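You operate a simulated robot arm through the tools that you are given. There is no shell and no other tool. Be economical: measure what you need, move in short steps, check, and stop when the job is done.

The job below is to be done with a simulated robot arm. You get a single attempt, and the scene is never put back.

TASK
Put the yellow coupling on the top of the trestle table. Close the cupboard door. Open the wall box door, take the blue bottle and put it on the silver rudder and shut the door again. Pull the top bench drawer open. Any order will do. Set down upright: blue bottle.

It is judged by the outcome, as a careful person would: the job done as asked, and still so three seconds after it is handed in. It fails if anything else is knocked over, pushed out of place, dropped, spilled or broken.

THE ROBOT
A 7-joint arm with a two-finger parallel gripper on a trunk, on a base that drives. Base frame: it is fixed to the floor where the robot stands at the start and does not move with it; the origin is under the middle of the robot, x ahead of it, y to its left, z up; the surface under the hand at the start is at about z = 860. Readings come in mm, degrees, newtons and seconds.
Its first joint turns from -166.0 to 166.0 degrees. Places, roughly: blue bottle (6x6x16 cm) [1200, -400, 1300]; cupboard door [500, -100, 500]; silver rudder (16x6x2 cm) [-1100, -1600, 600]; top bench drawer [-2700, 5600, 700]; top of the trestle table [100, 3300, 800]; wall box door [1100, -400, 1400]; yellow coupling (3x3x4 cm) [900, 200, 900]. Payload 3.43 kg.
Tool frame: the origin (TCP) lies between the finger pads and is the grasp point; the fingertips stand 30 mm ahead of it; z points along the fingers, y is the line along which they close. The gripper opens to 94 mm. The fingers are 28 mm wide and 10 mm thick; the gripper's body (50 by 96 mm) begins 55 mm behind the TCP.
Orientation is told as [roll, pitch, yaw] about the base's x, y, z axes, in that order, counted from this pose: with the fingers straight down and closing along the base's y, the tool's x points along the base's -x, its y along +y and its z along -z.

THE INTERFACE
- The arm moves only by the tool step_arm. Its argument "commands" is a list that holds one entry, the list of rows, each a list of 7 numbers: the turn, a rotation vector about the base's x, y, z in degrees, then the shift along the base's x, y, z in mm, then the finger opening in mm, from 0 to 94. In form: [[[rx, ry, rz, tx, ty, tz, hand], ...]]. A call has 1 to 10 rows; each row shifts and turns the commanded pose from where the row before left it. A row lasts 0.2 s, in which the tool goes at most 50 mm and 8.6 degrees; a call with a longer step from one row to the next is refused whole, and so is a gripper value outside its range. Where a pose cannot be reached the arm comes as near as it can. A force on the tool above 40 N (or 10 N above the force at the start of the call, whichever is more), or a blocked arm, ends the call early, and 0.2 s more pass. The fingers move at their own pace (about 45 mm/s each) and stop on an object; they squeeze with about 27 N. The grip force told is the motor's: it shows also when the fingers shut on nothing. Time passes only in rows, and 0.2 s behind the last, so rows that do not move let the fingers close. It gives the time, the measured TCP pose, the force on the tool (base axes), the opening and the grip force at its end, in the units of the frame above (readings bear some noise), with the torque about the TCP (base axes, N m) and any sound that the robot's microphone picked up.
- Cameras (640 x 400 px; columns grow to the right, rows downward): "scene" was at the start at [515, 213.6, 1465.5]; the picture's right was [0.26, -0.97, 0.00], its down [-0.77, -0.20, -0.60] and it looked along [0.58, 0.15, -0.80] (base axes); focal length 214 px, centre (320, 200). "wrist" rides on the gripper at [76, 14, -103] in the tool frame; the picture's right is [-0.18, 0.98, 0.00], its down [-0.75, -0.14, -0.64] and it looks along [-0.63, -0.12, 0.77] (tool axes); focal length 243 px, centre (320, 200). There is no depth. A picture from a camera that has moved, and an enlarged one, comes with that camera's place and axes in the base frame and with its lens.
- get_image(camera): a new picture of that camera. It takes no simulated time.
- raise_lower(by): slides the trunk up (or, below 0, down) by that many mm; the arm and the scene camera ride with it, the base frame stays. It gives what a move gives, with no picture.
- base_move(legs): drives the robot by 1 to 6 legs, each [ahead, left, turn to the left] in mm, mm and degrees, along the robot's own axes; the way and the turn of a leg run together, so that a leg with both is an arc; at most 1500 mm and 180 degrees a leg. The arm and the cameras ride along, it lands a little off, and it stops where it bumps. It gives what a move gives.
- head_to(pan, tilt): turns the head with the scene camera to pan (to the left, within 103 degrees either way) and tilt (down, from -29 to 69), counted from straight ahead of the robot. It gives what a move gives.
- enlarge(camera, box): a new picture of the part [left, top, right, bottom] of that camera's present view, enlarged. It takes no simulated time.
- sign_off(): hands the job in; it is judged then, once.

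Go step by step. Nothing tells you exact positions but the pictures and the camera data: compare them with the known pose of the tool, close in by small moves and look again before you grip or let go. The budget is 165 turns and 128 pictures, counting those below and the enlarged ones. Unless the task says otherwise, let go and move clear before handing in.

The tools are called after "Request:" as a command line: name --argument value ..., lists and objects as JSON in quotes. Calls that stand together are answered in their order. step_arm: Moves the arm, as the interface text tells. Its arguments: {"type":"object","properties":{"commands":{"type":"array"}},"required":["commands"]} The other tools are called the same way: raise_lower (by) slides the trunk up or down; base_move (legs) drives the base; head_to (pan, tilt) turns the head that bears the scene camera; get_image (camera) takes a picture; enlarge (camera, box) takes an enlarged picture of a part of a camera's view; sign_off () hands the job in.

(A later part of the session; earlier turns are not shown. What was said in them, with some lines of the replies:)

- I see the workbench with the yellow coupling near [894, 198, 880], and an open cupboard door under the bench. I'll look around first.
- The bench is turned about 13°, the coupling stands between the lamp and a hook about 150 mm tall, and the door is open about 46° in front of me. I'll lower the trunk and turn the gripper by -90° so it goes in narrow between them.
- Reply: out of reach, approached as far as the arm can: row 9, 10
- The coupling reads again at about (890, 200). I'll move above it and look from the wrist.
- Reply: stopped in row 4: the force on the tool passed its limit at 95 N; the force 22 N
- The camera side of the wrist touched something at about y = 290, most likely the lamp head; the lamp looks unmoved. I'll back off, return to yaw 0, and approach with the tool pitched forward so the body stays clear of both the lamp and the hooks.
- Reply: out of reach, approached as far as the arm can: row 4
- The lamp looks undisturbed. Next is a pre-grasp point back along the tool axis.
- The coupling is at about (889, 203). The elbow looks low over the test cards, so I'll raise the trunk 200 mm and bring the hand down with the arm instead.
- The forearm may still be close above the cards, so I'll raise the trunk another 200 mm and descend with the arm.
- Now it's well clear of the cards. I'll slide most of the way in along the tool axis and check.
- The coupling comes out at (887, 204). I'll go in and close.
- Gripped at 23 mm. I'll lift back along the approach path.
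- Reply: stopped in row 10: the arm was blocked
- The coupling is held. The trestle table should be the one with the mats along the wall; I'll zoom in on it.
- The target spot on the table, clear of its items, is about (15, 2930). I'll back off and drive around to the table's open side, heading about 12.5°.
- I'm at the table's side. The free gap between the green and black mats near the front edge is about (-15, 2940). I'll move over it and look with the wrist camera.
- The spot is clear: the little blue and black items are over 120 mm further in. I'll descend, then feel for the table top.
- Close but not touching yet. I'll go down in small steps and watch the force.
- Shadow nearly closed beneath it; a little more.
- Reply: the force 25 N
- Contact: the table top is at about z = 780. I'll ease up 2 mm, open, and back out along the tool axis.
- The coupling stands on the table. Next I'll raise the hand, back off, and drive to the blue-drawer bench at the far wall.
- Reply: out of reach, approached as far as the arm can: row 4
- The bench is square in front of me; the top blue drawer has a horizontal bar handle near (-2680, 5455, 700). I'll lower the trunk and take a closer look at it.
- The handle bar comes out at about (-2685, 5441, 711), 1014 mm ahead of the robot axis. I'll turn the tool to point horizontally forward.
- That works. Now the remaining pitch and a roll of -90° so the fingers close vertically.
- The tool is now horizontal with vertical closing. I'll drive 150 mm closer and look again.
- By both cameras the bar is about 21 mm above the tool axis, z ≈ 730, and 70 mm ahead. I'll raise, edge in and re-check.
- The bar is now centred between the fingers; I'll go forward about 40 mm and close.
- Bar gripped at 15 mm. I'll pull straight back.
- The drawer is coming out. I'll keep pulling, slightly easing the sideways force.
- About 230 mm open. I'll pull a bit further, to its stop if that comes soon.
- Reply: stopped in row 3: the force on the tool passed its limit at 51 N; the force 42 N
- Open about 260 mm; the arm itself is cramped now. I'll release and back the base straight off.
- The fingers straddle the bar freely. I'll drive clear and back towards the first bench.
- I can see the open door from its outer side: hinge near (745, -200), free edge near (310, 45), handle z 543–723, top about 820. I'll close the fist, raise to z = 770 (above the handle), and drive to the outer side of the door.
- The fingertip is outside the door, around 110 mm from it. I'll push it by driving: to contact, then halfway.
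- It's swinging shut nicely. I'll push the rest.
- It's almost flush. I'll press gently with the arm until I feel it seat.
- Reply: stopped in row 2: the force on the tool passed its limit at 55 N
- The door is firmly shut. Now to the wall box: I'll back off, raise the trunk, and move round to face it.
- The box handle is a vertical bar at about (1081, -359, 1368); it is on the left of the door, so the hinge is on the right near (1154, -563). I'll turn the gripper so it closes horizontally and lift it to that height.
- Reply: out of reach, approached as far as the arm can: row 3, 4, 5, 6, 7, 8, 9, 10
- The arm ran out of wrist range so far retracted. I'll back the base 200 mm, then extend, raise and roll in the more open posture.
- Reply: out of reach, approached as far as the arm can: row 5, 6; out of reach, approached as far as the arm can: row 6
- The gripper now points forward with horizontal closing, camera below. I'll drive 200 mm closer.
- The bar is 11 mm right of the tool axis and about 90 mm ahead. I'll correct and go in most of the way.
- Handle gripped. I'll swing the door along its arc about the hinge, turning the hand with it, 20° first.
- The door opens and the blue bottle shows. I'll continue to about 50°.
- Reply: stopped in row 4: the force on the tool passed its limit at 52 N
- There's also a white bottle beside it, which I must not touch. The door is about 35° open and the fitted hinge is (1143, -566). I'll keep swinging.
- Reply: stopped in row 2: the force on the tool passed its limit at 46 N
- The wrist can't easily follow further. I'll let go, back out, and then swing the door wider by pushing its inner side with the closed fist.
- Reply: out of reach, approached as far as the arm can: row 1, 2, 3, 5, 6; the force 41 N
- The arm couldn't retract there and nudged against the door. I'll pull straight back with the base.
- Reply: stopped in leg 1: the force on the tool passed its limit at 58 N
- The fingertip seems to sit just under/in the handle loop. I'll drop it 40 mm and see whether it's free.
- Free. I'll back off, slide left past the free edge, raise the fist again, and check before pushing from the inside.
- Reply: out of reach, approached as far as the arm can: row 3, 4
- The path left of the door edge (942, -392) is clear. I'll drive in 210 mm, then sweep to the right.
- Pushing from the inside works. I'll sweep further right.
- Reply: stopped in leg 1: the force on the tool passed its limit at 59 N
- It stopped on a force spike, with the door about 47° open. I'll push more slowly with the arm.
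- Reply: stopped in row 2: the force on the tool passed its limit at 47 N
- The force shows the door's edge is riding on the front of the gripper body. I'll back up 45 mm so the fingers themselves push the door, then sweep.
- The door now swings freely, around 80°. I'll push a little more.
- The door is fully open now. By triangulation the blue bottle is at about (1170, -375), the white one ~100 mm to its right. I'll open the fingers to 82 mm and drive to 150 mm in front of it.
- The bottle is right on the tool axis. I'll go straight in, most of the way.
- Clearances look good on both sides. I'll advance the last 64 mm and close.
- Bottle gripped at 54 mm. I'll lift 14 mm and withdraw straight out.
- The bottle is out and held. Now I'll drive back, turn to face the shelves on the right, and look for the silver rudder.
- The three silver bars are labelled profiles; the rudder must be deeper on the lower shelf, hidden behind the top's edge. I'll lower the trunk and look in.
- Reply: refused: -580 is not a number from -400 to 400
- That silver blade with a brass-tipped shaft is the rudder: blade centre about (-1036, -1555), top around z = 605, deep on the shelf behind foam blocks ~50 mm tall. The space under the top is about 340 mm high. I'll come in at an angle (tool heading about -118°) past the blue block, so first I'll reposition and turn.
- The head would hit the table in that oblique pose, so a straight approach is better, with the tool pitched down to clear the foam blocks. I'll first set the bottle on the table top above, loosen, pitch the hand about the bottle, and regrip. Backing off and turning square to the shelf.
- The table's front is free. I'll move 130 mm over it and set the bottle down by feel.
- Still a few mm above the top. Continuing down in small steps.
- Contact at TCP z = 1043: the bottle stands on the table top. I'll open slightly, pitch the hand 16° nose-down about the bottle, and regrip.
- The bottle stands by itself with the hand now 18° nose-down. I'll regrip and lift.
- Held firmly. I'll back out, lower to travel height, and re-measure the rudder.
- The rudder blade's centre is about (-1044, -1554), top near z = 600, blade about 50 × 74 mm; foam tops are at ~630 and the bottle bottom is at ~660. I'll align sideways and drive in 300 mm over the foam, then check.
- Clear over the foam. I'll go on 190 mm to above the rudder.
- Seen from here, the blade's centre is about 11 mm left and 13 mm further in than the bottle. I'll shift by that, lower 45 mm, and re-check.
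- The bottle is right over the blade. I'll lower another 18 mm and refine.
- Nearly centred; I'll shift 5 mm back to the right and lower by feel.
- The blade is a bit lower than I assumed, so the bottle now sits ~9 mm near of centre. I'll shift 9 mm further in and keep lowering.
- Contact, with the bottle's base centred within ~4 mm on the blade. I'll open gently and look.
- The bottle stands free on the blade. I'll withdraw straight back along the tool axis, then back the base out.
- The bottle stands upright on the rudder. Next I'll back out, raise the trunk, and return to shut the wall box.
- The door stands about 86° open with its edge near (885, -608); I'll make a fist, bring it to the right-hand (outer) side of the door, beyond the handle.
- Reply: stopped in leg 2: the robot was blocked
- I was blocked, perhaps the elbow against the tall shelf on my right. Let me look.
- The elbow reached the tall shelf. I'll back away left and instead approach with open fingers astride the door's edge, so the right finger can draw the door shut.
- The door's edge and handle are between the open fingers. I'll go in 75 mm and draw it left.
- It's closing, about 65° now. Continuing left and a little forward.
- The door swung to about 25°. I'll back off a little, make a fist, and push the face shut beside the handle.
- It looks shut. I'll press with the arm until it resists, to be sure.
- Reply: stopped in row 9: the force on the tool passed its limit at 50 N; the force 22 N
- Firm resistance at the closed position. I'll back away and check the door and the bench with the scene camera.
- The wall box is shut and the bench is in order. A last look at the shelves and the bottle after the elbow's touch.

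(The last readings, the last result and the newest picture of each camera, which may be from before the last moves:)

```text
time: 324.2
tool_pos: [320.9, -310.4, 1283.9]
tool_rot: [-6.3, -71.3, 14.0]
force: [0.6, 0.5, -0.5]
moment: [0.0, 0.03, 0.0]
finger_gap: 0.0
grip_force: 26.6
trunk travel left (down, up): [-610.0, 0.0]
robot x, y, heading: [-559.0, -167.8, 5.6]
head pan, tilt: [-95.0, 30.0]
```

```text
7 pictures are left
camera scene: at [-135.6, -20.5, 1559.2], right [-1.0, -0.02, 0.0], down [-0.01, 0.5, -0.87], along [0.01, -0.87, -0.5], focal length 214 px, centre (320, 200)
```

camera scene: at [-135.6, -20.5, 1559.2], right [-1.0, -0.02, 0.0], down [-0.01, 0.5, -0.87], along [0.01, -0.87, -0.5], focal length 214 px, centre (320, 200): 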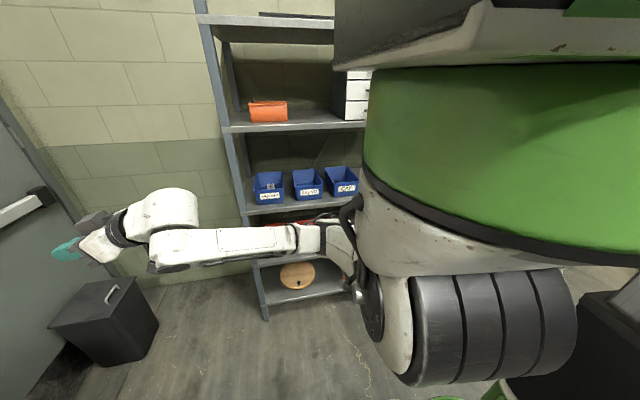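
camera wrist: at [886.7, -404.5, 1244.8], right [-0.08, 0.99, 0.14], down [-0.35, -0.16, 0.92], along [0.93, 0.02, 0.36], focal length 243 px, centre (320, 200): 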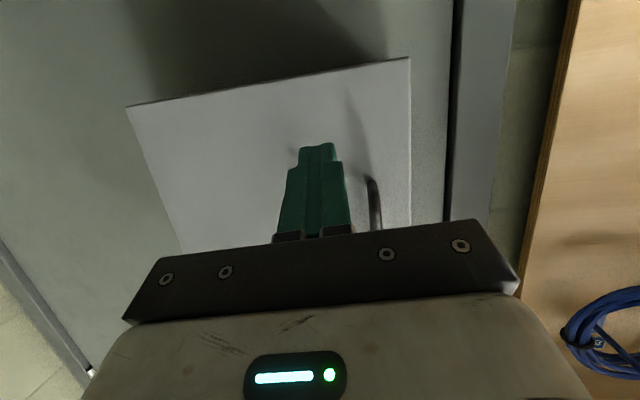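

Shelf contents are in place. One quick check on the bottle.

Request:
base_move --legs '[[-500, 200, 0], [0, 0, -40]]'

Request:
raise_lower --by -400

Request:
head_to --pan -48 --tilt 20

Request:
get_image --camera "scene"

```text
time: 329.1
tool_pos: [-490.9, -691.6, 1284.2]
tool_rot: [-6.3, -71.2, -26.3]
force: [0.5, 0.0, -0.1]
moment: [-0.03, 0.03, -0.01]
finger_gap: 0.0
grip_force: 26.6
trunk travel left (down, up): [-610.0, 0.0]
robot x, y, heading: [-1072.0, -14.8, -34.3]
head pan, tilt: [-95.0, 30.0]
```

```text
time: 333.0
tool_pos: [-490.8, -691.8, 883.8]
tool_rot: [-6.3, -71.3, -26.4]
force: [-0.6, -0.1, 0.1]
moment: [0.03, 0.01, 0.03]
finger_gap: 0.0
grip_force: 27.1
trunk travel left (down, up): [-210.0, 400.0]
robot x, y, heading: [-1068.0, -16.5, -34.6]
head pan, tilt: [-95.0, 30.0]
```

```text
time: 334.1
tool_pos: [-490.8, -691.7, 885.3]
tool_rot: [-6.3, -71.2, -26.3]
force: [-1.2, -0.6, 0.6]
moment: [0.0, 0.03, -0.02]
finger_gap: 0.0
grip_force: 26.7
trunk travel left (down, up): [-210.0, 400.0]
robot x, y, heading: [-1072.2, -13.3, -34.4]
head pan, tilt: [-48.0, 20.0]
```

```text
6 pictures are left
camera scene: at [-583.2, -196.7, 1175.2], right [-0.99, -0.13, 0.0], down [-0.04, 0.34, -0.94], along [0.12, -0.93, -0.34], focal length 214 px, centre (320, 200)
```

scene: 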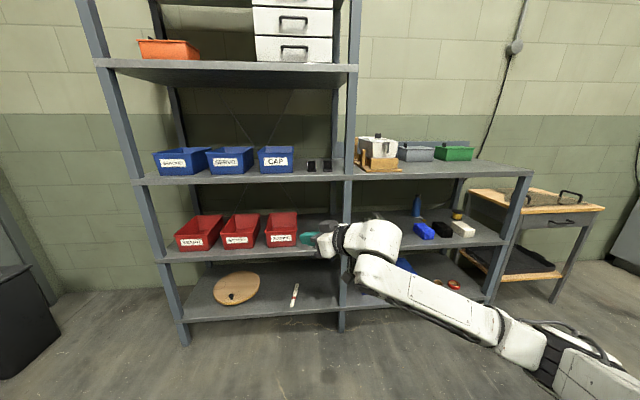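

The bottle (px 417, 205) stands upright on the rudder, and the shelves are in order. Everything asked is done, so I'm handing in.

Request:
sign_off

```text
The job is handed in.
```

All the jobs are done and handed in:
- The yellow coupling is on the trestle table.
- The cupboard door is shut.
- The blue bottle stands upright on the silver rudder.
- The wall box door is shut.
- The top bench drawer is pulled about 260 mm open.

The arm touched the desk lamp once and the elbow touched the tall shelf once; in the pictures nothing had moved or fallen.
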